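You operate a simulated robot arm through the tools that you are given. There is no shell and no other tool. Be economical: measure what you need, move in short steps, check, and stop when the job is done.

You are at the controls of a simulated two-armed robot. One attempt, no reset.

TASK
Fit the purple guide plate into machine C's inlet; clear the red light.
Fine: turn the lock knob to LOCK and open the red valve, then steady the yellow button box with one hand and press its blue RESET button with the other.

Only the result counts: the job must be done as asked and must still hold three seconds after the hand-in. Knocking over, shifting, dropping, spilling or breaking anything else fails it.

THE ROBOT
Two 7-joint arms with two-finger parallel grippers on one trunk, on a base that drives. Base frame: it is fixed to the floor where the robot stands at the start and does not move with it; the origin is under the middle of the robot, x ahead of it, y to its left, z up. Lengths are in m, angles in rad, forces in N, time in s.
The left shoulder is at the start at [0.06, 0.143, 0.901], the right one opposite. With the tool pointing down near the work surface each hand reaches from about 0.28 to 0.7 m from the robot's upright axis, wherever it stands, measured 20 degrees to its own side. Places, roughly: belt knob [-0.9, 0, 0.8]; big red button b [-0.4, -0.3, 1.1]; black guide plate [-0.75, -2, 1]; blue button of the yellow box [0.6, 0.4, 0.9]; blue reset button b [-0.5, -0.4, 1.1]; brake lever one of b [-0.4, -1.6, 0.4]; brake lever two of b [-0.4, -0.5, 0.4]; green start button b [-0.6, -0.1, 1.3]; lock knob b [-0.6, -2.1, 0.9]; lock knob c [0.9, -0.3, 1.1]; machine c [1.2, 0.6, 0.8]; main switch b [-0.4, -0.2, 1]; main switch c [0.7, 0.7, 1.2]; minus key b [-0.5, -0.5, 1.2]; orange lock lever [-0.9, 0, 0.5]; pitch knob b [-0.5, -1.1, 0.7]. Payload 1.57 kg a hand.
The tool frame of a hand sits at the grasp point between the pads (the TCP): z along the fingers, y along the line on which they close. The tips reach 0.03 m beyond it. The gripper opens to 0.11 m. The fingers are 0.024 m wide and 0.012 m thick; the gripper's body (0.048 by 0.112 m) begins 0.078 m behind the TCP.
Orientation is told as [roll, pitch, yaw] about the base's x, y, z axes, in that order, counted from this pose: with the fingers straight down and closing along the base's y, the tool's x points along the base's -x, its y along +y and its z along -z.

THE INTERFACE
- The arms move only by the tool play_rows. It takes "left_moves", "right_moves" or both (then of equal length, played together; a hand with none holds still); each is a list of rows, each an object of numbers (a shift or turn left out is 0, a gripper value left out holds the last): "ax", "ay", "az": the turn, a rotation vector about the base's x, y, z in rad; "tx", "ty", "tz": the shift along the base's x, y, z in m; "gripper": the gripper command, from -1 (shut) to 1 (fully open), values between in proportion. In form: [{"ax": .., "ay": .., "az": .., "tx": .., "ty": .., "tz": .., "gripper": ..}, ...]. A call has 1 to 12 rows; each row is the pose to reach, as a shift and turn from the pose commanded when the call began. Rows are played at 5 a second. More than 0.05 m and 0.15 rad between two rows, or a gripper value outside its range, and nothing of the call is played. A pose out of reach is approached as far as the arm can. The call stops where the force on the tool passes 40 N (or 10 N more than at its start, if that is more) or the arm is blocked; 0.2 s more then pass. The fingers move at their own pace (about 0.045 m/s each) and stop on an object; they squeeze with about 34 N. The grip force told is the motor's: it shows also when the fingers shut on nothing. Time passes only in rows, and 0.2 s behind the last, so rows that repeat a pose let the fingers close. It gives the time, the measured TCP pose, the force on the tool (base axes), the opening and the grip force at its end, in the units of the frame above (readings bear some noise), with the torque about the TCP (base axes, N m) and any sound that the robot's microphone picked up, and new pictures: "views" is both (left out), scene, wrist or none (wrist: the cameras of the hands that moved).
- Cameras (640 x 400 px; columns grow to the right, rows downward): "scene" is now at [-0.003, -0.0461, 1.5035]; the picture's right is [-0.83, -0.56, 0.00], its down [-0.52, 0.78, -0.36] and it looks along [0.20, -0.30, -0.93] (base axes); focal length 214 px, centre (320, 200). "left" rides on the left gripper at [0.07, -0.016, -0.141] in its tool frame; the picture's right is [0.23, 0.97, 0.00], its down [-0.85, 0.20, -0.48] and it looks along [-0.47, 0.11, 0.88] (tool axes); focal length 222 px, centre (320, 200). "right" rides on the right gripper at [0.07, 0.016, -0.141] in its tool frame; the picture's right is [-0.23, 0.97, 0.00], its down [-0.86, -0.20, -0.48] and it looks along [-0.47, -0.11, 0.88] (tool axes); focal length 222 px, centre (320, 200). There is no depth. A picture from a camera that has moved, and an enlarged one, comes with that camera's place and axes in the base frame and with its lens. The place of the scene camera against the robot may be out by one fixed shift of up to 0.025 m in any direction.
- slide_trunk(by): slides the trunk up (or, below 0, down) by that many m; the arms and the scene camera ride with it, the base frame stays. It gives what a move gives, with no picture.
- roll_base(legs): drives the robot by 1 to 6 legs, each [ahead, left, turn to the left] in m, m and rad, along the robot's own axes; the way and the turn of a leg run together, so that a leg with both is an arc; at most 1.5 m and 3.142 rad a leg. The arms and the cameras ride along, it lands a little off, and it stops where it bumps. It gives what a move gives, and a new picture of the scene camera.
- head_to(pan, tilt): turns the head with the scene camera to pan (to the left, within 1.501 rad either way) and tilt (down, from -0.506 to 1.204), counted from straight ahead of the robot. It gives what a move gives, and a new picture of the scene camera.
- zoom(camera, box): a new picture of the part [left, top, right, bottom] of that camera's present view, enlarged. The clock stands still meanwhile.
- job_done(): hands the job in; it is judged then, once.

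Work in short steps. Places have to be worked out from the pictures, the camera data and where the tool is seen: move nearer, look again, correct. Check each grasp and each placing, and mend what went wrong. You have 120 turns and 260 pictures in all, those below and enlarged ones among them. Open the grippers and draw the arms clear of the work before you hand the job in, unless the task says otherwise; then end with one line.

The tools are called after "Emit:" by a JSON object that holds its "name" and its "arguments". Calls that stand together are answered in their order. play_rows: Moves the arms, as the interface text tells. Its arguments: {"type":"object","properties":{"left_moves":{"type":"array","items":{"type":"object","properties":{"ax":{"type":"number"},"ay":{"type":"number"},"az":{"type":"number"},"tx":{"type":"number"},"ty":{"type":"number"},"tz":{"type":"number"},"gripper":{"type":"number"}}}},"right_moves":{"type":"array","items":{"type":"object","properties":{"ax":{"type":"number"},"ay":{"type":"number"},"az":{"type":"number"},"tx":{"type":"number"},"ty":{"type":"number"},"tz":{"type":"number"},"gripper":{"type":"number"}}}},"views":{"type":"string","enum":["both","scene","wrist","none"]}},"required":[]} The other tools are called the same way: slide_trunk (by) slides the trunk up or down; roll_base (legs) drives the base; head_to (pan, tilt) turns the head that bears the scene camera; zoom (camera, box) takes an enlarged picture of a part of a camera's view; job_done () hands the job in.

At the start:

```text
t: 0.0
left_tool_pos: [0.5932, 0.239, 1.0004]
left_tool_rot: [0.0, 0.0, 0.0]
left_ft_force: [-0.3, -0.2, -0.2]
left_wrist_torque: [-0.01, 0.02, -0.01]
left_gripper_width: 0.11
left_grasp_force: 0.2
right_tool_pos: [0.4054, -0.2211, 0.9998]
right_tool_rot: [0.0, 0.0, 0.001]
right_ft_force: [-0.7, -0.1, -0.2]
right_wrist_torque: [-0.04, -0.01, 0.03]
right_gripper_width: 0.11
right_grasp_force: 0.1
trunk travel left (down, up): [-0.5, 0.09]
robot x, y, heading: [-0.0008, 0.0, -0.001]
head pan, tilt: [-0.983, 1.201]
```

scene: 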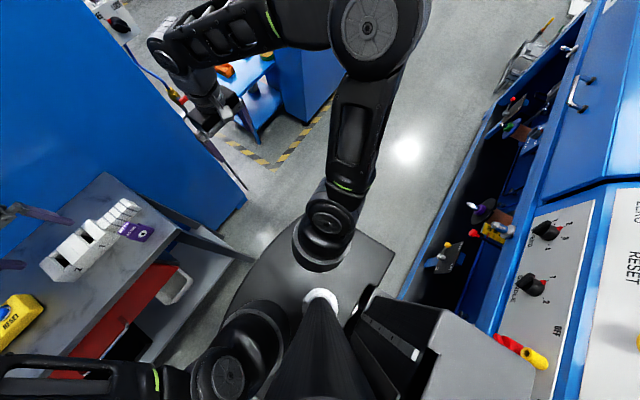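
right: 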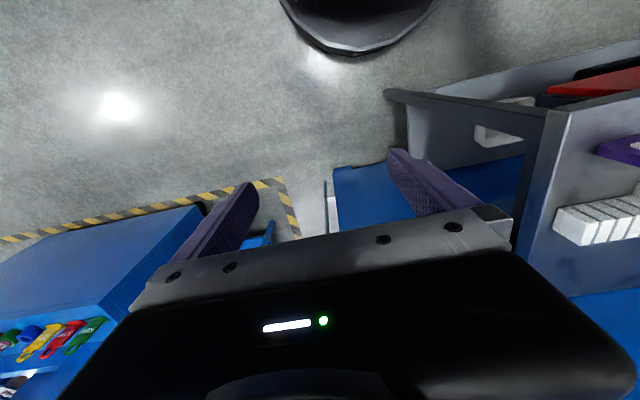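
left: 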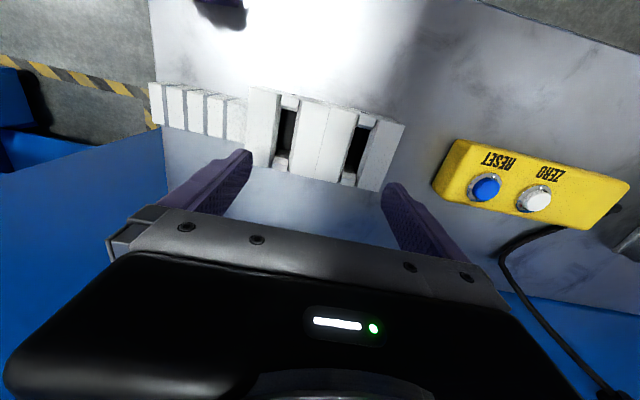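

The scene camera looks to the right and down; I turn the head to see the machine C and the table ahead.

Emit:
{"name": "head_to", "arguments": {"pan": 0.0, "tilt": 0.6}}

Emit:
{"name": "head_to", "arguments": {"pan": 0.6, "tilt": 0.4}}

Emit:
{"name": "head_to", "arguments": {"pan": -0.6, "tilt": 0.6}}

```text
t: 1.2
left_tool_pos: [0.5926, 0.2403, 0.9997]
left_tool_rot: [0.001, -0.001, -0.001]
left_ft_force: [0.1, 0.8, -0.1]
left_wrist_torque: [0.01, -0.05, -0.01]
left_gripper_width: 0.1099
left_grasp_force: 0.0
right_tool_pos: [0.4049, -0.2205, 0.9997]
right_tool_rot: [0.001, 0.001, 0.0]
right_ft_force: [0.7, -0.7, 0.2]
right_wrist_torque: [-0.02, 0.03, -0.02]
right_gripper_width: 0.1101
right_grasp_force: 0.0
trunk travel left (down, up): [-0.5, 0.09]
robot x, y, heading: [0.001, -0.0024, 0.002]
head pan, tilt: [0.0, 0.6]
camera scene: at [0.0543, 0.0004, 1.548], right [0.0, -1.0, 0.0], down [-0.57, 0.0, -0.82], along [0.82, 0.0, -0.57], focal length 214 px, centre (320, 200)
```

scene: 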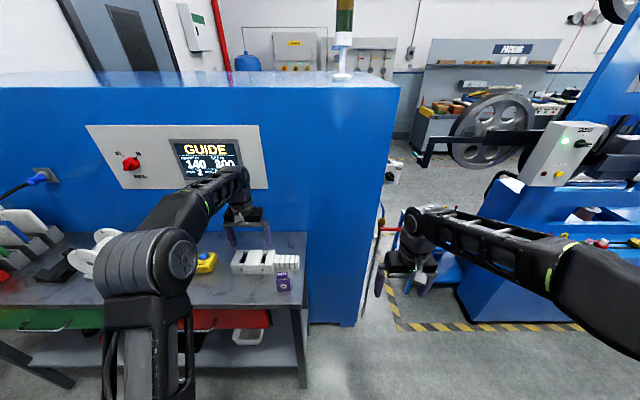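

```text
t: 2.2
left_tool_pos: [0.5927, 0.2395, 0.9989]
left_tool_rot: [-0.001, -0.001, -0.001]
left_ft_force: [-0.5, -0.3, 0.6]
left_wrist_torque: [-0.01, 0.01, 0.04]
left_gripper_width: 0.1099
left_grasp_force: 0.0
right_tool_pos: [0.4059, -0.2203, 0.9999]
right_tool_rot: [0.001, 0.0, 0.001]
right_ft_force: [0.6, -0.1, 0.3]
right_wrist_torque: [0.02, -0.02, 0.01]
right_gripper_width: 0.11
right_grasp_force: 0.0
trunk travel left (down, up): [-0.5, 0.09]
robot x, y, heading: [0.0012, -0.0034, -0.006]
head pan, tilt: [0.6, 0.4]
camera scene: at [0.0424, 0.0528, 1.5663], right [0.56, -0.83, 0.0], down [-0.32, -0.22, -0.92], along [0.76, 0.52, -0.39], focal length 214 px, centre (320, 200)
```

scene: 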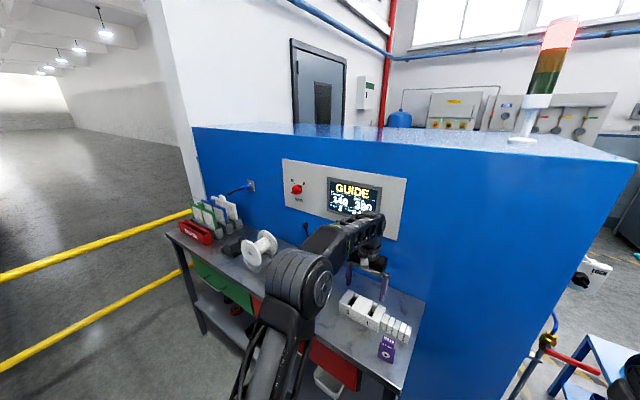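

```text
t: 3.6
left_tool_pos: [0.5913, 0.2402, 1.0006]
left_tool_rot: [0.0, -0.001, -0.001]
left_ft_force: [-0.4, -0.7, -0.1]
left_wrist_torque: [0.06, -0.01, -0.02]
left_gripper_width: 0.1101
left_grasp_force: 0.0
right_tool_pos: [0.4048, -0.2202, 0.9999]
right_tool_rot: [0.0, 0.0, 0.001]
right_ft_force: [0.2, 0.4, -0.4]
right_wrist_torque: [-0.01, 0.0, 0.05]
right_gripper_width: 0.1101
right_grasp_force: 0.0
trunk travel left (down, up): [-0.5, 0.09]
robot x, y, heading: [-0.0027, -0.0024, -0.0]
head pan, tilt: [-0.6, 0.6]
camera scene: at [0.0389, -0.0494, 1.5481], right [-0.56, -0.83, 0.0], down [-0.47, 0.32, -0.83], along [0.68, -0.47, -0.56], focal length 214 px, centre (320, 200)
```

scene: 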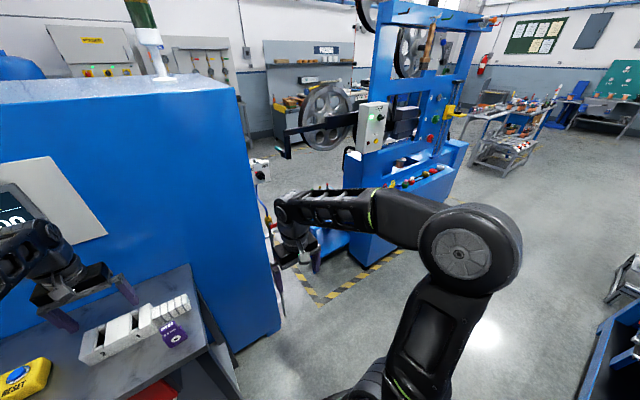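

I'll enlarge the purple thing and the display in current views.

Emit:
{"name": "zoom", "arguments": {"camera": "scene", "box": [0, 260, 240, 400]}}

Emit:
{"name": "zoom", "arguments": {"camera": "scene", "box": [230, 140, 390, 320]}}

Emit:
{"name": "head_to", "arguments": {"pan": 0.3, "tilt": 0.8}}

```text
2.67 times, centred on (120, 330) of scene
camera zoom: at [0.0389, -0.0494, 1.5481], right [-0.56, -0.83, 0.0], down [-0.47, 0.32, -0.83], along [0.68, -0.47, -0.56], focal length 572 px, centre (853, -147)
```

zoom: 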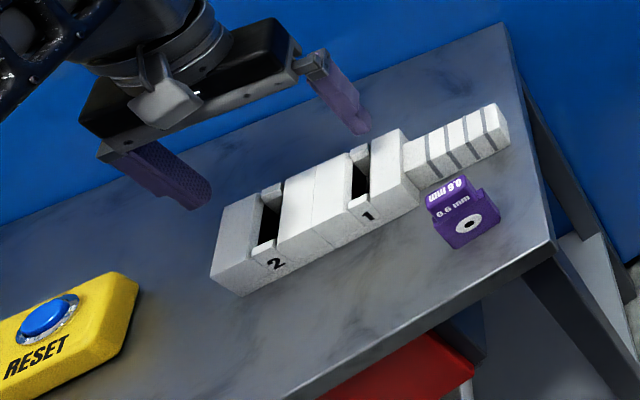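

```text
2.22 times, centred on (310, 230) of scene
camera zoom: at [0.0389, -0.0494, 1.5481], right [-0.56, -0.83, 0.0], down [-0.47, 0.32, -0.83], along [0.68, -0.47, -0.56], focal length 477 px, centre (342, 133)
```

zoom: 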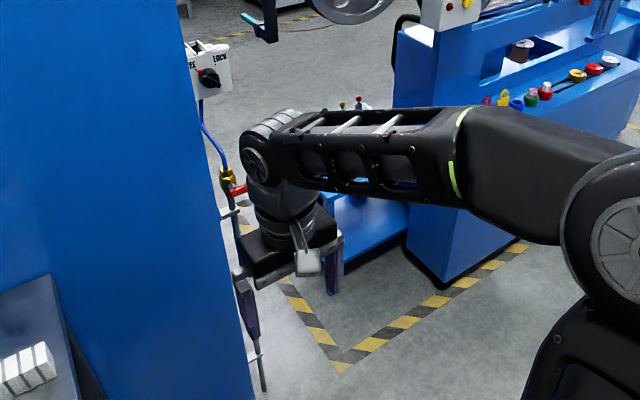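

```text
t: 4.8
left_tool_pos: [0.5909, 0.2393, 0.9995]
left_tool_rot: [-0.001, 0.0, 0.001]
left_ft_force: [-0.2, -0.5, 0.6]
left_wrist_torque: [0.0, 0.01, 0.0]
left_gripper_width: 0.11
left_grasp_force: 0.0
right_tool_pos: [0.4045, -0.2197, 1.0007]
right_tool_rot: [-0.001, 0.0, -0.001]
right_ft_force: [-0.5, 0.0, -0.3]
right_wrist_torque: [-0.03, 0.01, 0.0]
right_gripper_width: 0.11
right_grasp_force: 0.1
trunk travel left (down, up): [-0.5, 0.09]
robot x, y, heading: [-0.0013, 0.0019, -0.003]
head pan, tilt: [0.3, 0.799]
camera scene: at [0.043, 0.0243, 1.5312], right [0.29, -0.96, 0.0], down [-0.69, -0.21, -0.7], along [0.67, 0.21, -0.72], focal length 214 px, centre (320, 200)
```

scene: 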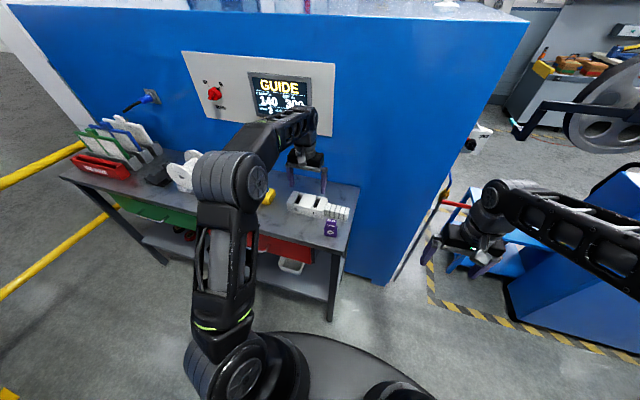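

Zoom the display; maybe it says which slot.

Emit:
{"name": "zoom", "arguments": {"camera": "scene", "box": [180, 45, 350, 150]}}

Emit:
{"name": "zoom", "arguments": {"camera": "left", "box": [140, 60, 420, 220]}}

Emit:
{"name": "zoom", "arguments": {"camera": "scene", "box": [270, 170, 370, 240]}}

```text
3.76 times, centred on (265, 98) of scene
camera zoom: at [0.043, 0.0243, 1.5312], right [0.29, -0.96, 0.0], down [-0.69, -0.21, -0.7], along [0.67, 0.21, -0.72], focal length 807 px, centre (527, 586)
```

zoom: 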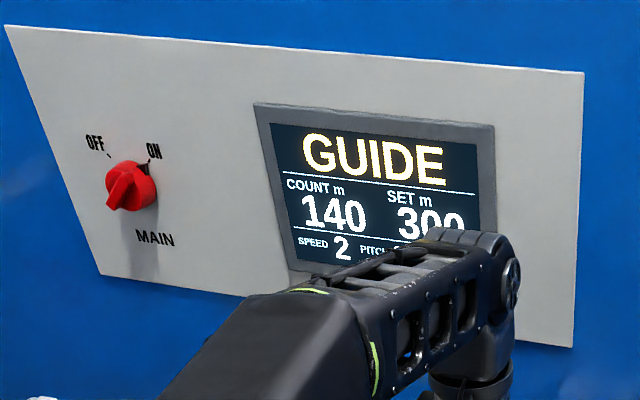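

```text
2.29 times, centred on (280, 140) of left
camera zoom: at [0.522, 0.2233, 1.141], right [-0.23, 0.97, 0.0], down [0.85, 0.2, 0.48], along [0.47, 0.11, -0.88], focal length 508 px, centre (411, 337)
```

zoom: 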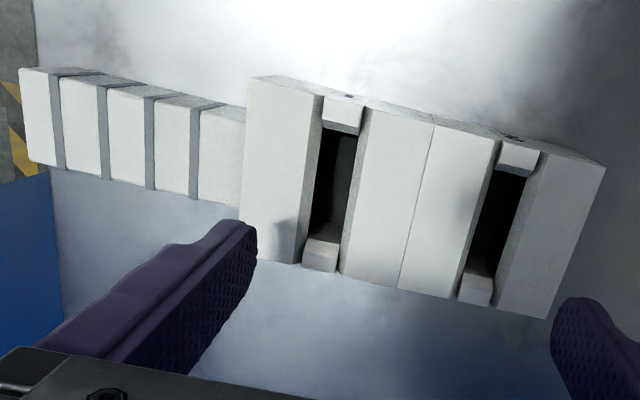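

```text
5.71 times, centred on (320, 205) of scene
camera zoom: at [0.043, 0.0243, 1.5312], right [0.29, -0.96, 0.0], down [-0.69, -0.21, -0.7], along [0.67, 0.21, -0.72], focal length 1226 px, centre (320, 171)
```

zoom: 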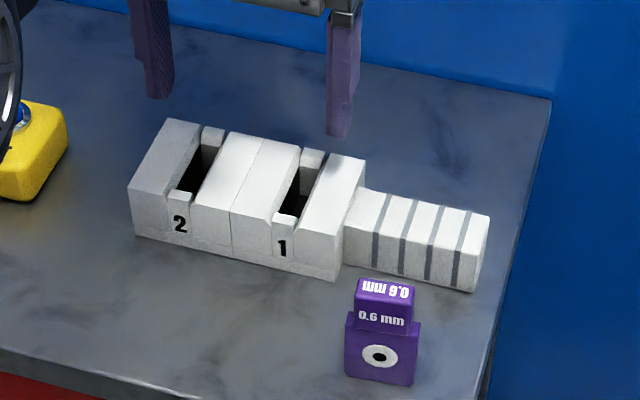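

The purple 0.6 mm plate stands at the table's right end; the inlet is probably on C's right side by the lock knob. I drive to the right to look at that side.

Emit:
{"name": "roll_base", "arguments": {"legs": [[0, -0.6, 0]]}}

Emit:
{"name": "head_to", "arguments": {"pan": 0.2, "tilt": 0.5}}

```text
t: 8.3
left_tool_pos: [0.5907, -0.3711, 0.9994]
left_tool_rot: [-0.001, 0.0, -0.005]
left_ft_force: [0.0, -0.1, -0.2]
left_wrist_torque: [-0.01, -0.03, -0.03]
left_gripper_width: 0.11
left_grasp_force: 0.0
right_tool_pos: [0.4023, -0.83, 0.9991]
right_tool_rot: [-0.001, 0.0, -0.006]
right_ft_force: [1.0, -0.2, -0.6]
right_wrist_torque: [0.0, -0.02, 0.02]
right_gripper_width: 0.1099
right_grasp_force: 0.1
trunk travel left (down, up): [-0.5, 0.09]
robot x, y, heading: [-0.0019, -0.6058, -0.003]
head pan, tilt: [0.3, 0.799]
camera scene: at [0.0413, -0.5837, 1.5312], right [0.29, -0.96, 0.0], down [-0.69, -0.21, -0.7], along [0.67, 0.2, -0.72], focal length 214 px, centre (320, 200)
```

scene: 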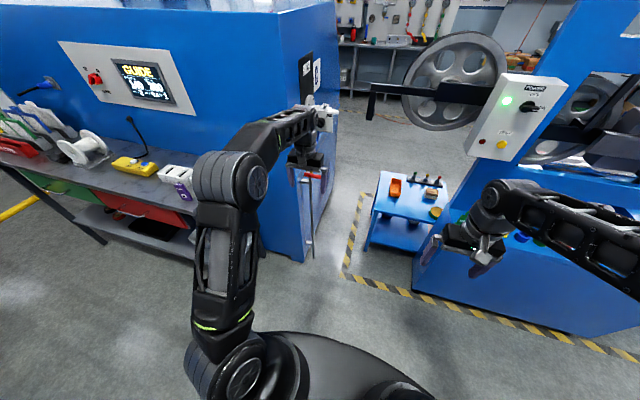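

```text
t: 9.1
left_tool_pos: [0.5909, -0.3704, 1.0004]
left_tool_rot: [0.001, -0.001, -0.004]
left_ft_force: [0.3, -0.4, 0.6]
left_wrist_torque: [0.04, 0.01, 0.02]
left_gripper_width: 0.1102
left_grasp_force: 0.1
right_tool_pos: [0.4023, -0.8306, 0.9995]
right_tool_rot: [-0.001, 0.0, -0.006]
right_ft_force: [0.5, -0.3, 0.0]
right_wrist_torque: [0.0, -0.01, -0.03]
right_gripper_width: 0.11
right_grasp_force: 0.1
trunk travel left (down, up): [-0.5, 0.09]
robot x, y, heading: [-0.0006, -0.6111, -0.007]
head pan, tilt: [0.201, 0.499]
camera scene: at [0.0533, -0.5888, 1.5571], right [0.19, -0.98, 0.0], down [-0.47, -0.09, -0.88], along [0.86, 0.17, -0.48], focal length 214 px, centre (320, 200)
```

scene: 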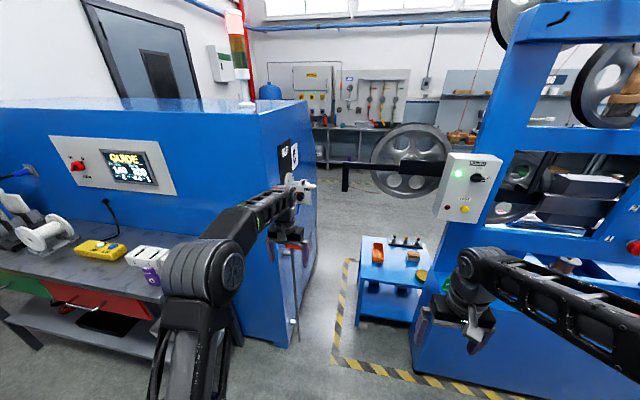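

I drive farther right and turn left to face C's right side.

Emit:
{"name": "roll_base", "arguments": {"legs": [[0, -0.5, 0], [0.25, 0, 0], [0, 0, 0.8]]}}

Emit:
{"name": "head_to", "arguments": {"pan": 0.0, "tilt": 0.5}}

```text
t: 15.5
left_tool_pos: [0.4961, -0.5243, 0.9997]
left_tool_rot: [-0.001, 0.002, 0.782]
left_ft_force: [0.3, -0.5, -0.3]
left_wrist_torque: [-0.03, 0.01, 0.01]
left_gripper_width: 0.1098
left_grasp_force: 0.1
right_tool_pos: [0.6873, -0.9822, 0.999]
right_tool_rot: [-0.001, -0.001, 0.783]
right_ft_force: [-0.1, 0.3, -0.8]
right_wrist_torque: [-0.02, 0.01, -0.01]
right_gripper_width: 0.1103
right_grasp_force: 0.0
trunk travel left (down, up): [-0.5, 0.09]
robot x, y, heading: [0.2429, -1.1126, 0.775]
head pan, tilt: [0.201, 0.499]
camera scene: at [0.2693, -1.0564, 1.5572], right [0.83, -0.55, 0.0], down [-0.27, -0.4, -0.88], along [0.49, 0.73, -0.48], focal length 214 px, centre (320, 200)
```

scene: 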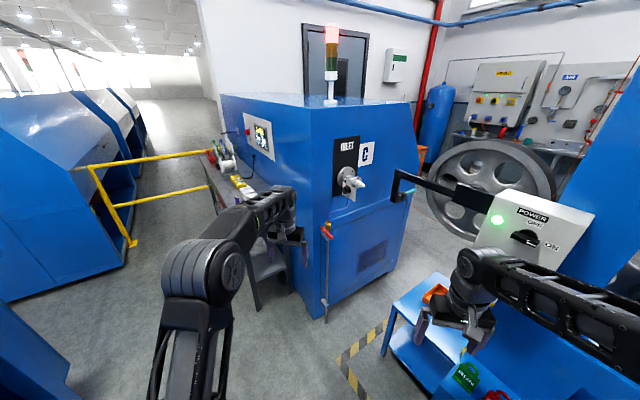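

```text
t: 16.2
left_tool_pos: [0.4945, -0.524, 0.9988]
left_tool_rot: [0.0, 0.0, 0.782]
left_ft_force: [-0.2, 0.5, 0.3]
left_wrist_torque: [-0.04, 0.0, -0.04]
left_gripper_width: 0.1099
left_grasp_force: 0.1
right_tool_pos: [0.6878, -0.983, 1.0004]
right_tool_rot: [-0.002, 0.0, 0.783]
right_ft_force: [-0.6, 0.4, 0.0]
right_wrist_torque: [-0.01, 0.02, 0.01]
right_gripper_width: 0.1097
right_grasp_force: 0.1
trunk travel left (down, up): [-0.5, 0.09]
robot x, y, heading: [0.2448, -1.1114, 0.78]
head pan, tilt: [0.0, 0.499]
camera scene: at [0.2835, -1.0681, 1.5572], right [0.71, -0.71, 0.0], down [-0.34, -0.34, -0.88], along [0.62, 0.62, -0.48], focal length 214 px, centre (320, 200)
```

scene: 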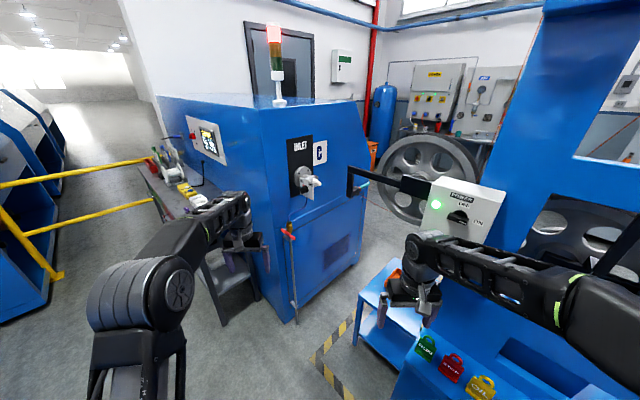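

Emit:
{"name": "zoom", "arguments": {"camera": "scene", "box": [260, 125, 360, 215]}}

Emit:
{"name": "zoom", "arguments": {"camera": "scene", "box": [250, 200, 350, 330]}}

```text
4.44 times, centred on (310, 170) of scene
camera zoom: at [0.2835, -1.0681, 1.5572], right [0.71, -0.71, 0.0], down [-0.34, -0.34, -0.88], along [0.62, 0.62, -0.48], focal length 953 px, centre (364, 333)
```

zoom: 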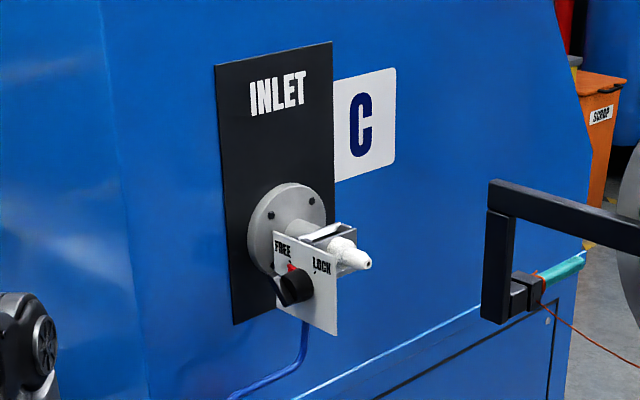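

```text
3.08 times, centred on (300, 265) of scene
camera zoom: at [0.2835, -1.0681, 1.5572], right [0.71, -0.71, 0.0], down [-0.34, -0.34, -0.88], along [0.62, 0.62, -0.48], focal length 660 px, centre (382, 0)
```

zoom: 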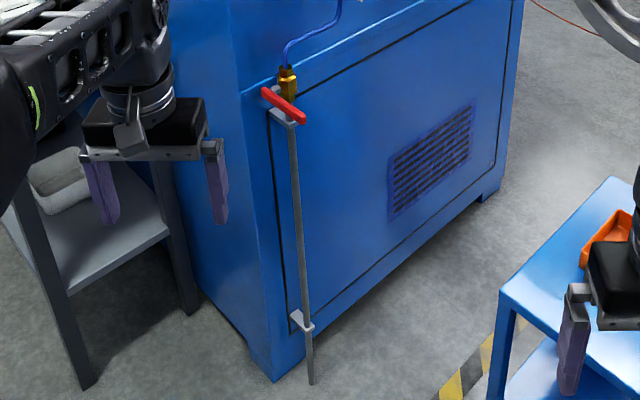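

The inlet with lock knob and the valve are on this side. I retract the left arm a bit, then drive nearer for a close look.

Emit:
{"name": "play_rows", "arguments": {"left_moves": [{"tx": -0.03, "ty": -0.03}, {"tx": -0.06, "ty": -0.06}, {"tx": -0.09, "ty": -0.09}, {"tx": -0.12, "ty": -0.12}, {"tx": -0.14, "ty": -0.14}], "right_moves": [{"tx": 0}, {"tx": 0}, {"tx": 0}, {"tx": 0}, {"tx": 0}], "views": "none"}}

Emit:
{"name": "roll_base", "arguments": {"legs": [[0.35, -0.05, 0]]}}

```text
t: 17.4
left_tool_pos: [0.3545, -0.666, 0.9964]
left_tool_rot: [0.001, 0.0, 0.781]
left_ft_force: [-0.4, 1.2, -0.4]
left_wrist_torque: [0.0, -0.01, -0.02]
left_gripper_width: 0.1099
left_grasp_force: 0.1
right_tool_pos: [0.6882, -0.9834, 0.9994]
right_tool_rot: [-0.001, 0.001, 0.782]
right_ft_force: [-0.3, 0.4, -0.7]
right_wrist_torque: [0.01, -0.01, -0.01]
right_gripper_width: 0.1098
right_grasp_force: 0.0
trunk travel left (down, up): [-0.5, 0.09]
robot x, y, heading: [0.2475, -1.1094, 0.781]
head pan, tilt: [0.0, 0.499]
```

```text
t: 18.9
left_tool_pos: [0.4794, -0.5741, 0.9983]
left_tool_rot: [-0.001, 0.0, 0.781]
left_ft_force: [0.3, 0.3, -0.2]
left_wrist_torque: [0.01, 0.0, 0.03]
left_gripper_width: 0.1102
left_grasp_force: 0.0
right_tool_pos: [0.8038, -0.8943, 1.0]
right_tool_rot: [0.002, 0.019, 0.769]
right_ft_force: [-6.1, 0.6, 2.4]
right_wrist_torque: [-0.2, -0.66, -0.21]
right_gripper_width: 0.1066
right_grasp_force: 0.1
trunk travel left (down, up): [-0.5, 0.09]
robot x, y, heading: [0.363, -1.022, 0.78]
head pan, tilt: [0.0, 0.499]
stopped in leg 1: the force on the tool passed its limit at 134 N (the readings are from after the stop); the commanded pose is now the measured one
camera scene: at [0.4057, -0.9767, 1.5572], right [0.7, -0.71, 0.0], down [-0.34, -0.34, -0.88], along [0.62, 0.62, -0.48], focal length 214 px, centre (320, 200)
```

scene: 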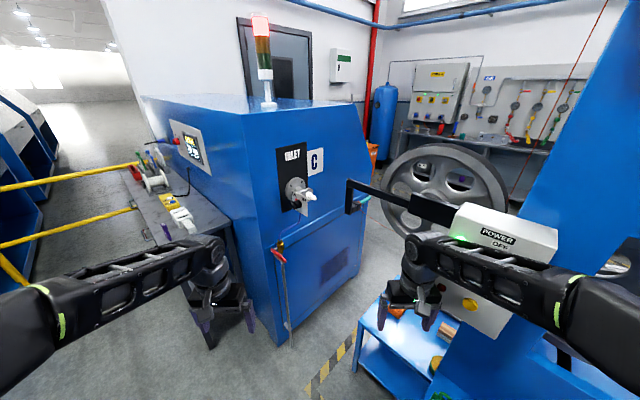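

The right hand bumped the control box of the reel machine. I back straight off and check.

Emit:
{"name": "roll_base", "arguments": {"legs": [[-0.12, 0.02, 0]]}}

Emit:
{"name": "zoom", "arguments": {"camera": "right", "box": [0, 0, 640, 400]}}

```text
t: 20.1
left_tool_pos: [0.3802, -0.6442, 0.9988]
left_tool_rot: [0.0, -0.002, 0.78]
left_ft_force: [-0.1, -0.4, -0.5]
left_wrist_torque: [-0.02, -0.04, 0.0]
left_gripper_width: 0.1101
left_grasp_force: 0.1
right_tool_pos: [0.7039, -0.9648, 0.9993]
right_tool_rot: [0.004, 0.018, 0.767]
right_ft_force: [0.1, -1.4, 0.0]
right_wrist_torque: [0.04, -0.04, 0.0]
right_gripper_width: 0.1099
right_grasp_force: 0.1
trunk travel left (down, up): [-0.5, 0.09]
robot x, y, heading: [0.2673, -1.0933, 0.782]
head pan, tilt: [0.0, 0.499]
camera scene: at [0.3061, -1.0478, 1.5573], right [0.7, -0.71, 0.0], down [-0.34, -0.34, -0.88], along [0.62, 0.62, -0.48], focal length 214 px, centre (320, 200)
```

scene: 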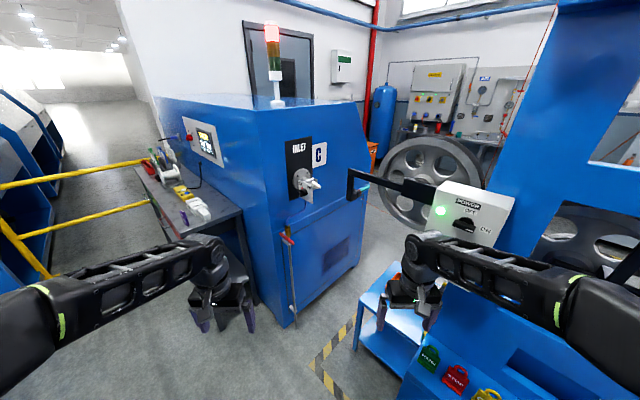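

```text
1.00 times, centred on (320, 200) of right (not enlarged: the box is as wide or as high as the picture)
camera zoom: at [0.6448, -0.9999, 1.1419], right [-0.51, 0.86, 0.0], down [0.76, 0.46, 0.46], along [0.4, 0.24, -0.89], focal length 222 px, centre (320, 200)
```

zoom: 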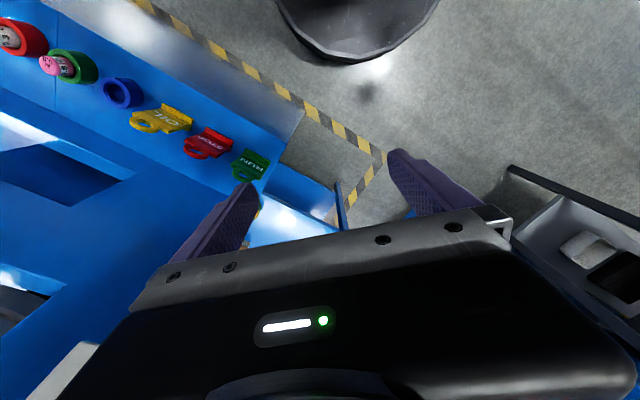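

The machines look unaltered. I tuck the right hand closer and then approach the inlet farther from that box.

Emit:
{"name": "play_rows", "arguments": {"right_moves": [{"tx": -0.035, "ty": -0.02}, {"tx": -0.07, "ty": -0.03}, {"tx": -0.1, "ty": -0.04, "ay": -0.01, "az": 0.01}], "left_moves": [{"tz": 0.04}, {"tz": 0.08}, {"tz": 0.12}], "views": "none"}}

Emit:
{"name": "roll_base", "arguments": {"legs": [[0.15, 0.15, 0], [0.2, 0, 0]]}}

```text
t: 20.9
left_tool_pos: [0.3826, -0.6418, 1.0981]
left_tool_rot: [0.004, -0.03, 0.788]
left_ft_force: [-2.2, 2.6, -1.8]
left_wrist_torque: [-0.25, -0.25, 0.02]
left_gripper_width: 0.1102
left_grasp_force: 0.0
left hand out of reach, approached as far as the arm can: row 3
right_tool_pos: [0.6069, -1.0055, 0.9983]
right_tool_rot: [-0.002, 0.012, 0.777]
right_ft_force: [0.2, -0.3, -0.2]
right_wrist_torque: [0.09, 0.07, 0.0]
right_gripper_width: 0.11
right_grasp_force: 0.0
trunk travel left (down, up): [-0.5, 0.09]
robot x, y, heading: [0.2647, -1.0884, 0.785]
head pan, tilt: [0.0, 0.499]
```

```text
t: 23.8
left_tool_pos: [0.5245, -0.2845, 1.0962]
left_tool_rot: [-0.001, -0.025, 0.797]
left_ft_force: [-0.5, 0.7, -0.5]
left_wrist_torque: [0.01, 0.0, -0.02]
left_gripper_width: 0.1102
left_grasp_force: 0.2
right_tool_pos: [0.7502, -0.6494, 0.9978]
right_tool_rot: [-0.004, 0.014, 0.782]
right_ft_force: [-0.3, -0.2, 0.0]
right_wrist_torque: [-0.04, 0.0, 0.0]
right_gripper_width: 0.11
right_grasp_force: 0.1
trunk travel left (down, up): [-0.5, 0.09]
robot x, y, heading: [0.4115, -0.7341, 0.786]
head pan, tilt: [0.0, 0.499]
camera scene: at [0.4524, -0.6922, 1.5571], right [0.71, -0.71, 0.0], down [-0.34, -0.34, -0.88], along [0.62, 0.62, -0.48], focal length 214 px, centre (320, 200)
```

scene: 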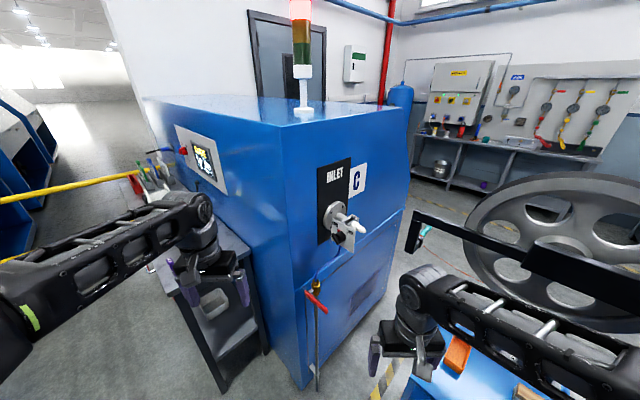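

Emit:
{"name": "zoom", "arguments": {"camera": "scene", "box": [295, 180, 395, 245]}}

Emit:
{"name": "zoom", "arguments": {"camera": "scene", "box": [280, 240, 400, 315]}}

```text
6.15 times, centred on (345, 212) of scene
camera zoom: at [0.4524, -0.6922, 1.5571], right [0.71, -0.71, 0.0], down [-0.34, -0.34, -0.88], along [0.62, 0.62, -0.48], focal length 1320 px, centre (166, 123)
```

zoom: 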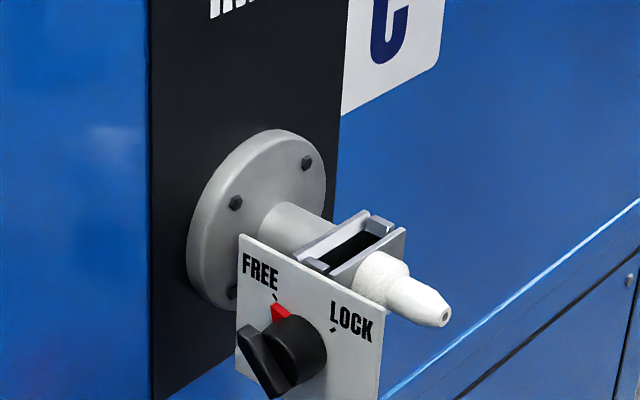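

```text
5.33 times, centred on (340, 278) of scene
camera zoom: at [0.4524, -0.6922, 1.5571], right [0.71, -0.71, 0.0], down [-0.34, -0.34, -0.88], along [0.62, 0.62, -0.48], focal length 1144 px, centre (213, -213)
```

zoom: 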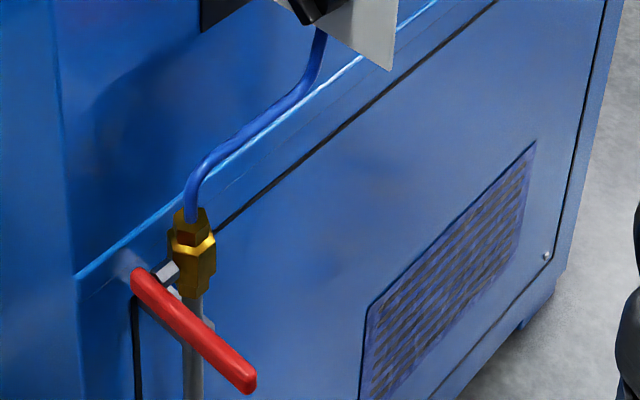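

Slot is about (0.97,-0.33,1.13), long along x, thin along y; knob faces -x. I go back to the table to examine and fetch the plate.

Emit:
{"name": "roll_base", "arguments": {"legs": [[-0.35, 0, 0], [0, 0, -0.786], [-0.1, 0.75, 0], [-0.06, 0.2, 0]]}}

Emit:
{"name": "head_to", "arguments": {"pan": 0.15, "tilt": 0.9}}

```text
t: 33.1
left_tool_pos: [0.4357, 0.2047, 1.0972]
left_tool_rot: [0.001, -0.024, -0.022]
left_ft_force: [-0.1, 0.3, -0.5]
left_wrist_torque: [-0.03, -0.01, 0.02]
left_gripper_width: 0.1098
left_grasp_force: 0.1
right_tool_pos: [0.3238, -0.2106, 0.9993]
right_tool_rot: [-0.005, 0.012, -0.035]
right_ft_force: [1.3, 0.5, 1.0]
right_wrist_torque: [-0.05, -0.03, -0.01]
right_gripper_width: 0.11
right_grasp_force: 0.0
trunk travel left (down, up): [-0.5, 0.09]
robot x, y, heading: [0.0304, -0.0249, -0.035]
head pan, tilt: [0.0, 0.499]
camera scene: at [0.0864, -0.0247, 1.5572], right [-0.03, -1.0, 0.0], down [-0.48, 0.01, -0.88], along [0.88, -0.03, -0.48], focal length 214 px, centre (320, 200)
```

scene: 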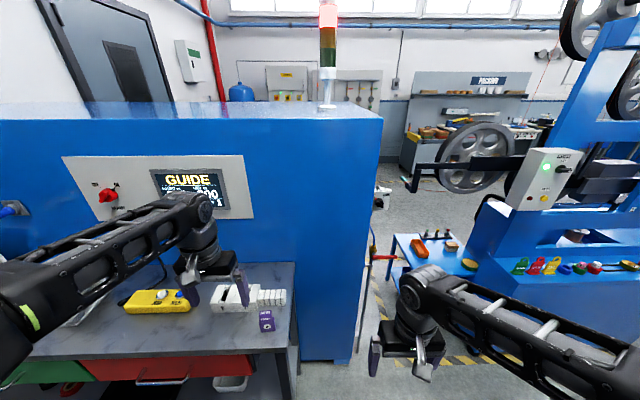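

```text
t: 34.0
left_tool_pos: [0.4374, 0.202, 1.0954]
left_tool_rot: [0.0, -0.025, -0.022]
left_ft_force: [-0.4, 0.6, 0.2]
left_wrist_torque: [0.02, 0.01, 0.01]
left_gripper_width: 0.1101
left_grasp_force: 0.0
right_tool_pos: [0.3245, -0.2111, 0.9987]
right_tool_rot: [-0.004, 0.013, -0.035]
right_ft_force: [0.0, 0.0, 0.2]
right_wrist_torque: [0.0, -0.01, 0.0]
right_gripper_width: 0.1101
right_grasp_force: 0.1
trunk travel left (down, up): [-0.5, 0.09]
robot x, y, heading: [0.0304, -0.027, -0.035]
head pan, tilt: [0.15, 0.901]
camera scene: at [0.0708, -0.0143, 1.5234], right [0.12, -0.99, 0.0], down [-0.78, -0.09, -0.62], along [0.62, 0.07, -0.78], focal length 214 px, centre (320, 200)
```

scene: 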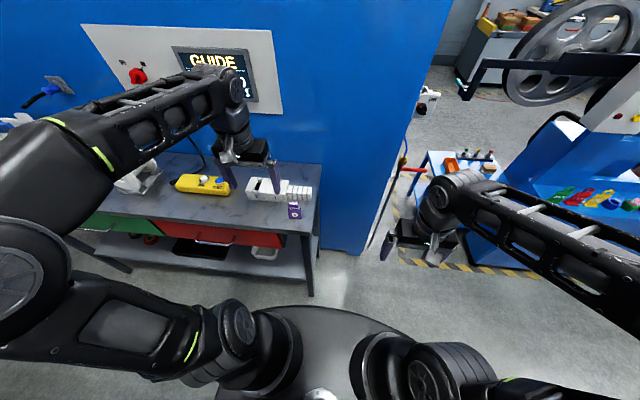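

I bring the left hand over the plate region to view it with the wrist camera.

Emit:
{"name": "play_rows", "arguments": {"left_moves": [{"tz": -0.03, "ty": -0.02, "ay": 0.025, "az": 0.022}, {"tx": 0.01, "tz": -0.06, "ty": -0.04, "ay": 0.025, "az": 0.022}, {"tx": 0.01, "tz": -0.09, "ty": -0.06, "ay": 0.025, "az": 0.022}], "views": "wrist"}}

Emit:
{"name": "zoom", "arguments": {"camera": "scene", "box": [240, 170, 340, 240]}}

```text
t: 34.8
left_tool_pos: [0.4453, 0.1402, 1.0061]
left_tool_rot: [0.0, 0.001, 0.002]
left_ft_force: [0.4, 0.1, 0.3]
left_wrist_torque: [0.03, 0.02, 0.01]
left_gripper_width: 0.11
left_grasp_force: 0.1
right_tool_pos: [0.3246, -0.2106, 0.9987]
right_tool_rot: [-0.001, 0.012, -0.035]
right_ft_force: [0.0, 0.1, -0.2]
right_wrist_torque: [-0.01, 0.01, 0.02]
right_gripper_width: 0.1101
right_grasp_force: 0.0
trunk travel left (down, up): [-0.5, 0.09]
robot x, y, heading: [0.0313, -0.0226, -0.033]
head pan, tilt: [0.15, 0.901]
camera left: at [0.3755, 0.1242, 1.1469], right [-0.23, 0.97, 0.0], down [0.85, 0.2, 0.48], along [0.47, 0.11, -0.88], focal length 222 px, centre (320, 200)
```

left: 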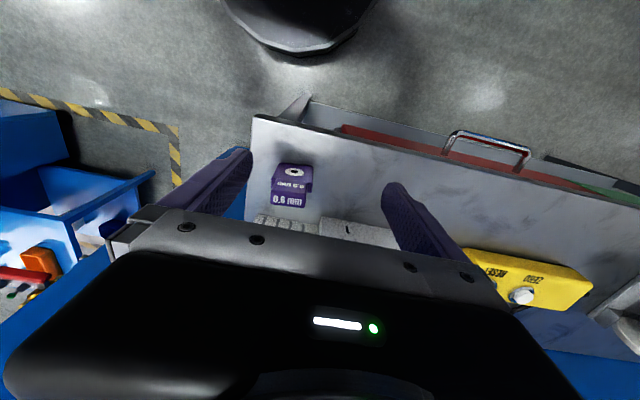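

```text
5.71 times, centred on (290, 205) of scene
camera zoom: at [0.071, -0.0145, 1.5233], right [0.12, -0.99, 0.0], down [-0.78, -0.09, -0.62], along [0.62, 0.07, -0.78], focal length 1226 px, centre (491, 171)
```

zoom: 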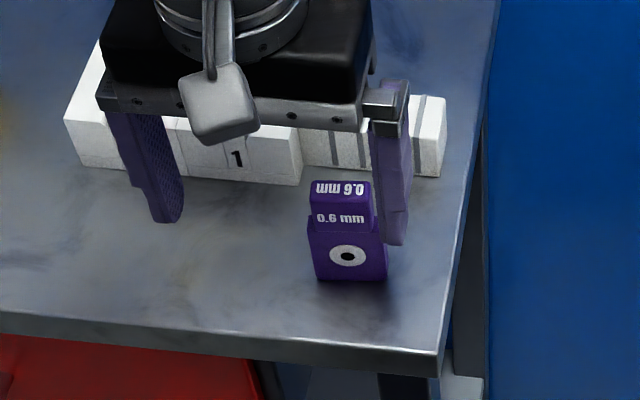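

Emit:
{"name": "zoom", "arguments": {"camera": "left", "box": [240, 140, 340, 240]}}

```text
4.00 times, centred on (290, 190) of left
camera zoom: at [0.3755, 0.1242, 1.1469], right [-0.23, 0.97, 0.0], down [0.85, 0.2, 0.48], along [0.47, 0.11, -0.88], focal length 888 px, centre (440, 240)
```

zoom: 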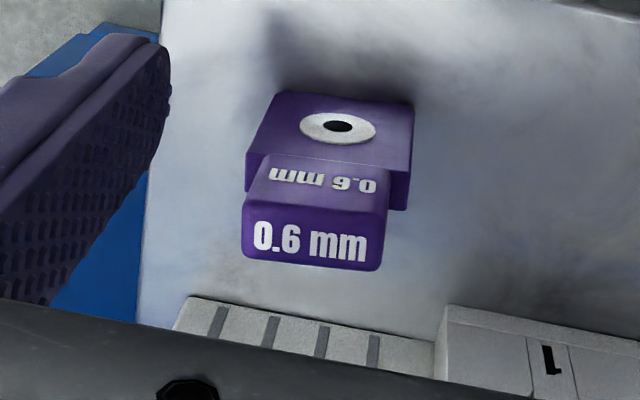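

The plate stands upright, tab up, about 0.05 wide and 0.022 thick. I move forward above it for a second view to fix its height.

Emit:
{"name": "play_rows", "arguments": {"left_moves": [{"tx": 0.04, "ty": -0.012}, {"tx": 0.08, "ty": -0.022, "tz": -0.01}], "views": "none"}}

Emit:
{"name": "zoom", "arguments": {"camera": "left", "box": [240, 60, 400, 160]}}

```text
t: 35.4
left_tool_pos: [0.5271, 0.1201, 0.9979]
left_tool_rot: [0.0, 0.0, -0.001]
left_ft_force: [0.3, 0.0, -0.1]
left_wrist_torque: [0.03, 0.04, -0.02]
left_gripper_width: 0.1099
left_grasp_force: 0.1
right_tool_pos: [0.3236, -0.21, 0.9992]
right_tool_rot: [-0.003, 0.014, -0.035]
right_ft_force: [-0.9, 0.5, -0.4]
right_wrist_torque: [0.02, 0.01, 0.02]
right_gripper_width: 0.1099
right_grasp_force: 0.1
trunk travel left (down, up): [-0.5, 0.09]
robot x, y, heading: [0.0325, -0.0241, -0.034]
head pan, tilt: [0.15, 0.901]
```

```text
4.00 times, centred on (320, 110) of left
camera zoom: at [0.4572, 0.1031, 1.1392], right [-0.23, 0.97, 0.0], down [0.86, 0.2, 0.48], along [0.47, 0.11, -0.88], focal length 888 px, centre (320, 560)
```

zoom: 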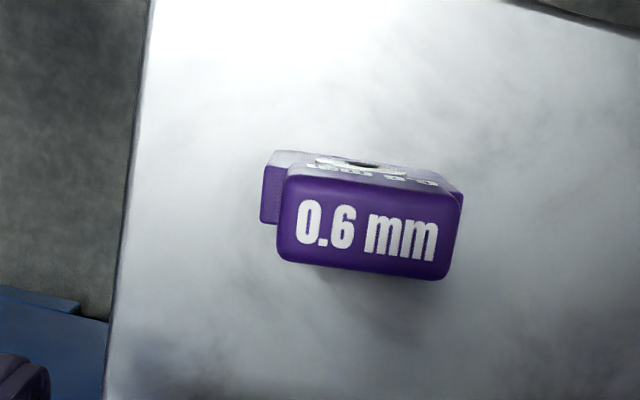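

Triangulated: tab top centre about (0.480, 0.118, 0.962), tab 0.033 wide, plate yawed about +0.13. I place the hand over it with the fingers along that yaw and lower to it.

Emit:
{"name": "play_rows", "arguments": {"left_moves": [{"tx": -0.024, "ty": -0.001, "az": 0.07}, {"tx": -0.047, "ty": -0.002, "az": 0.13}, {"tx": -0.047, "ty": -0.002, "az": 0.13, "tz": -0.02}, {"tx": -0.047, "ty": -0.002, "az": 0.13, "tz": -0.02}], "views": "both"}}

Emit:
{"name": "zoom", "arguments": {"camera": "scene", "box": [240, 170, 340, 240]}}

```text
t: 36.4
left_tool_pos: [0.4787, 0.1189, 0.9764]
left_tool_rot: [-0.001, 0.001, 0.131]
left_ft_force: [0.5, 0.1, -0.4]
left_wrist_torque: [0.01, 0.03, -0.01]
left_gripper_width: 0.1103
left_grasp_force: 0.0
right_tool_pos: [0.324, -0.2106, 0.9981]
right_tool_rot: [-0.002, 0.012, -0.034]
right_ft_force: [0.1, 0.0, -0.1]
right_wrist_torque: [0.0, -0.01, 0.0]
right_gripper_width: 0.1099
right_grasp_force: 0.1
trunk travel left (down, up): [-0.5, 0.09]
robot x, y, heading: [0.0308, -0.0267, -0.031]
head pan, tilt: [0.15, 0.901]
camera scene: at [0.0706, -0.0143, 1.5233], right [0.12, -0.99, 0.0], down [-0.78, -0.09, -0.62], along [0.62, 0.07, -0.78], focal length 214 px, centre (320, 200)
camera left: at [0.4106, 0.0929, 1.1176], right [-0.35, 0.94, 0.0], down [0.82, 0.31, 0.48], along [0.45, 0.17, -0.88], focal length 222 px, centre (320, 200)
```

scene: 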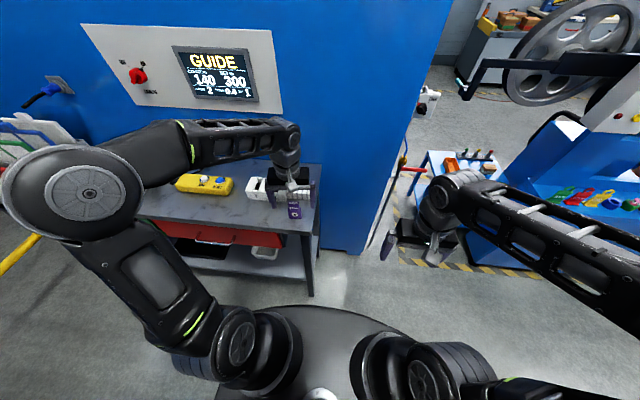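
left: 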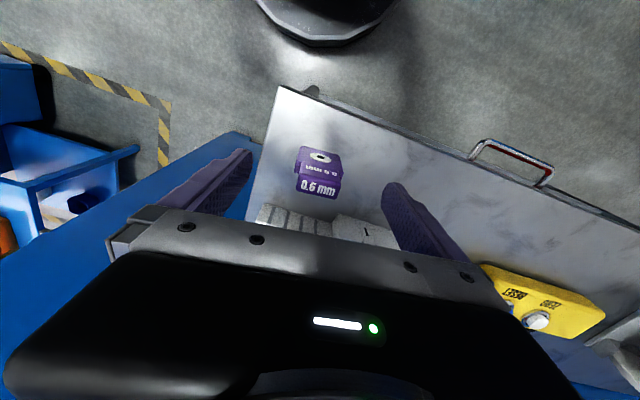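

```text
5.71 times, centred on (290, 205) of scene
camera zoom: at [0.0706, -0.0143, 1.5233], right [0.12, -0.99, 0.0], down [-0.78, -0.09, -0.62], along [0.62, 0.07, -0.78], focal length 1226 px, centre (491, 171)
```

zoom: 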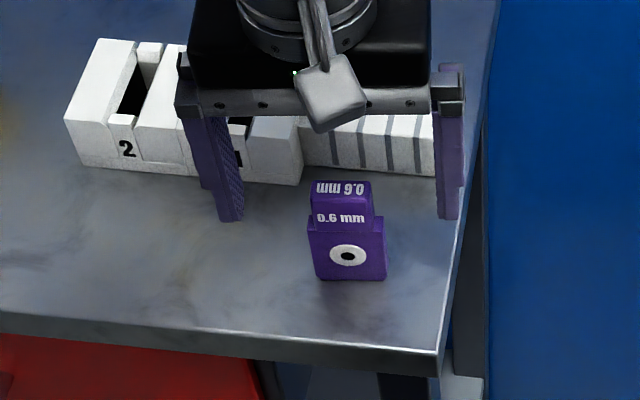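

All three wrist views agree on (0.481,0.119,0.962). I lower the last centimetre and close.

Emit:
{"name": "play_rows", "arguments": {"left_moves": [{"tx": 0.002, "tz": -0.01}, {"tx": 0.002, "tz": -0.01, "gripper": -0.2}, {"tx": 0.002, "tz": -0.01, "gripper": -0.6}, {"tx": 0.002, "tz": -0.01, "gripper": -1}, {"tx": 0.002, "tz": -0.01, "gripper": -1}, {"tx": 0.002, "tz": -0.01, "gripper": -1}, {"tx": 0.002, "tz": -0.01, "gripper": -1}], "views": "wrist"}}

Emit:
{"name": "zoom", "arguments": {"camera": "scene", "box": [240, 170, 340, 240]}}

```text
t: 38.0
left_tool_pos: [0.4812, 0.1194, 0.9664]
left_tool_rot: [-0.002, 0.001, 0.129]
left_ft_force: [0.3, -0.5, 0.8]
left_wrist_torque: [-0.01, 0.02, -0.03]
left_gripper_width: 0.0332
left_grasp_force: 25.8
right_tool_pos: [0.3244, -0.2108, 0.9969]
right_tool_rot: [-0.003, 0.012, -0.034]
right_ft_force: [-0.1, 0.1, 0.8]
right_wrist_torque: [0.04, -0.02, 0.0]
right_gripper_width: 0.1099
right_grasp_force: 0.0
trunk travel left (down, up): [-0.5, 0.09]
robot x, y, heading: [0.029, -0.0256, -0.037]
head pan, tilt: [0.15, 0.901]
camera left: at [0.4135, 0.0929, 1.1075], right [-0.35, 0.94, 0.0], down [0.82, 0.31, 0.48], along [0.45, 0.17, -0.88], focal length 222 px, centre (320, 200)
```

left: 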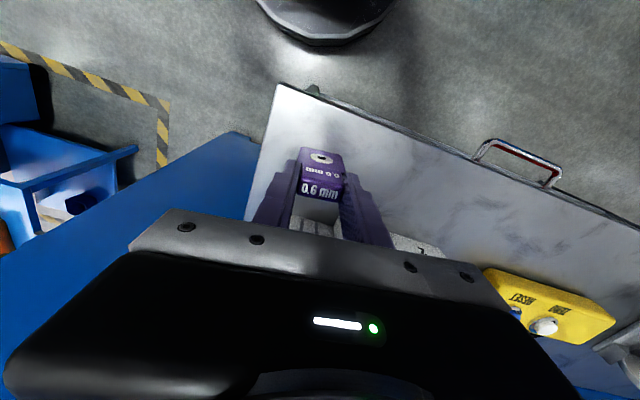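

```text
5.71 times, centred on (290, 205) of scene
camera zoom: at [0.0708, -0.0144, 1.5233], right [0.12, -0.99, 0.0], down [-0.78, -0.09, -0.62], along [0.62, 0.07, -0.78], focal length 1226 px, centre (491, 171)
```

zoom: 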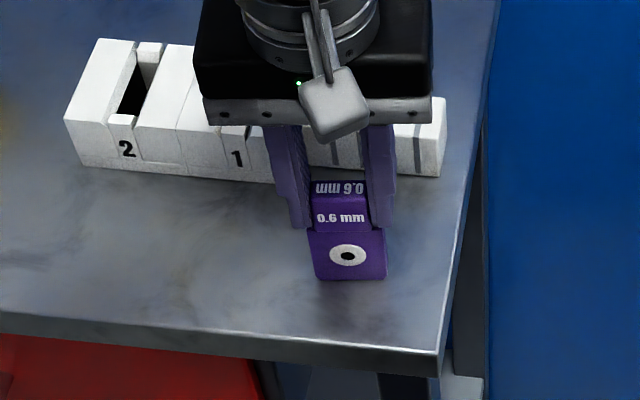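

Gripped at 0.033. I lift it slightly and check.

Emit:
{"name": "play_rows", "arguments": {"left_moves": [{"tz": 0.02}, {"tz": 0.05}, {"tz": 0.09}], "views": "wrist"}}

Emit:
{"name": "zoom", "arguments": {"camera": "left", "box": [240, 100, 400, 250]}}

Emit:
{"name": "zoom", "arguments": {"camera": "scene", "box": [240, 140, 340, 210]}}

```text
t: 38.8
left_tool_pos: [0.479, 0.118, 1.0576]
left_tool_rot: [0.001, -0.001, 0.128]
left_ft_force: [-1.4, -0.6, 0.5]
left_wrist_torque: [-0.04, -0.03, -0.02]
left_gripper_width: 0.033
left_grasp_force: 34.4
right_tool_pos: [0.3248, -0.2119, 0.9985]
right_tool_rot: [-0.003, 0.013, -0.035]
right_ft_force: [-0.2, -0.1, 0.4]
right_wrist_torque: [0.01, 0.02, 0.0]
right_gripper_width: 0.1099
right_grasp_force: 0.1
trunk travel left (down, up): [-0.5, 0.09]
robot x, y, heading: [0.0261, -0.0265, -0.031]
head pan, tilt: [0.15, 0.901]
camera left: at [0.4129, 0.0928, 1.1981], right [-0.35, 0.94, 0.0], down [0.82, 0.31, 0.48], along [0.45, 0.17, -0.88], focal length 222 px, centre (320, 200)
```

left: 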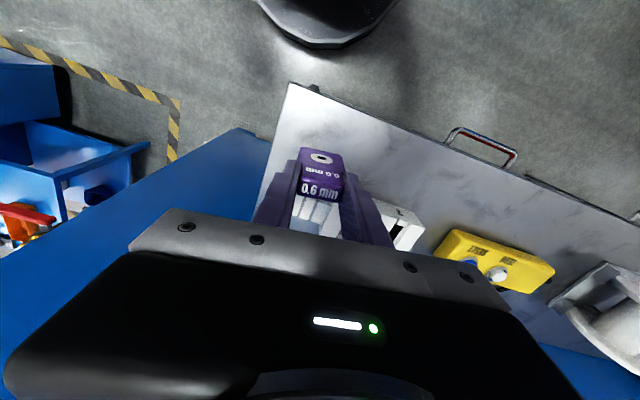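

```text
2.67 times, centred on (320, 175) of left
camera zoom: at [0.4129, 0.0928, 1.1981], right [-0.35, 0.94, 0.0], down [0.82, 0.31, 0.48], along [0.45, 0.17, -0.88], focal length 592 px, centre (320, 267)
```

zoom: 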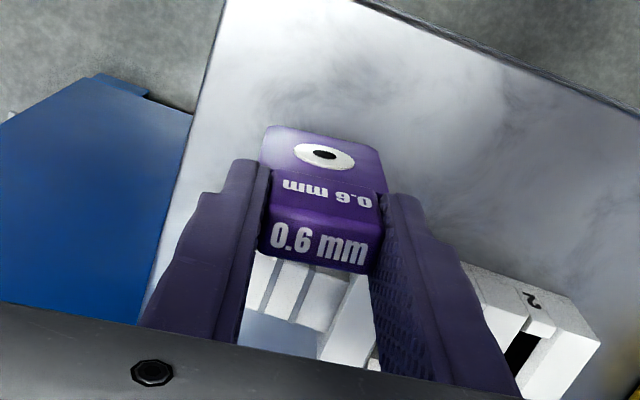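

```text
5.71 times, centred on (290, 175) of scene
camera zoom: at [0.0705, -0.0144, 1.5233], right [0.12, -0.99, 0.0], down [-0.78, -0.09, -0.62], along [0.62, 0.07, -0.78], focal length 1226 px, centre (491, 343)
```

zoom: 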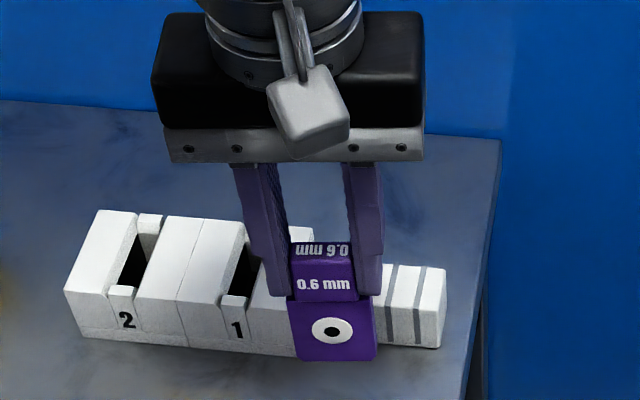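

The plate is held well, but the left forearm would foul machine C's corner at the inlet; the right hand suits better. I set the plate back where it stood and will regrasp with the right hand.

Emit:
{"name": "play_rows", "arguments": {"left_moves": [{"tz": -0.04}, {"tz": -0.07}, {"tz": -0.085}, {"tz": -0.09}, {"tz": -0.09}, {"tz": -0.09, "gripper": 0.3}, {"tz": -0.09, "gripper": 1}, {"tz": -0.09, "gripper": 1}, {"tz": -0.05, "gripper": 1}, {"tz": -0.01, "gripper": 1}, {"tz": 0.02, "tx": -0.03, "ty": 0.03, "gripper": 1}], "views": "wrist"}}

Emit:
{"name": "zoom", "arguments": {"camera": "scene", "box": [240, 170, 340, 240]}}

```text
refused: row 11 steps farther than a row can; nothing moved
```

```text
5.71 times, centred on (290, 205) of scene
camera zoom: at [0.0705, -0.0144, 1.5233], right [0.12, -0.99, 0.0], down [-0.78, -0.09, -0.62], along [0.62, 0.07, -0.78], focal length 1226 px, centre (491, 171)
```

zoom: 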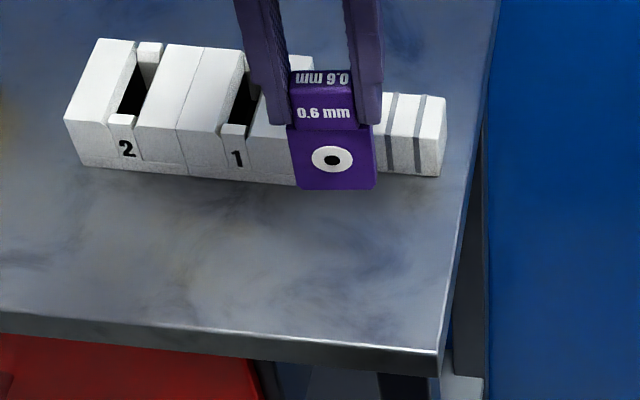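

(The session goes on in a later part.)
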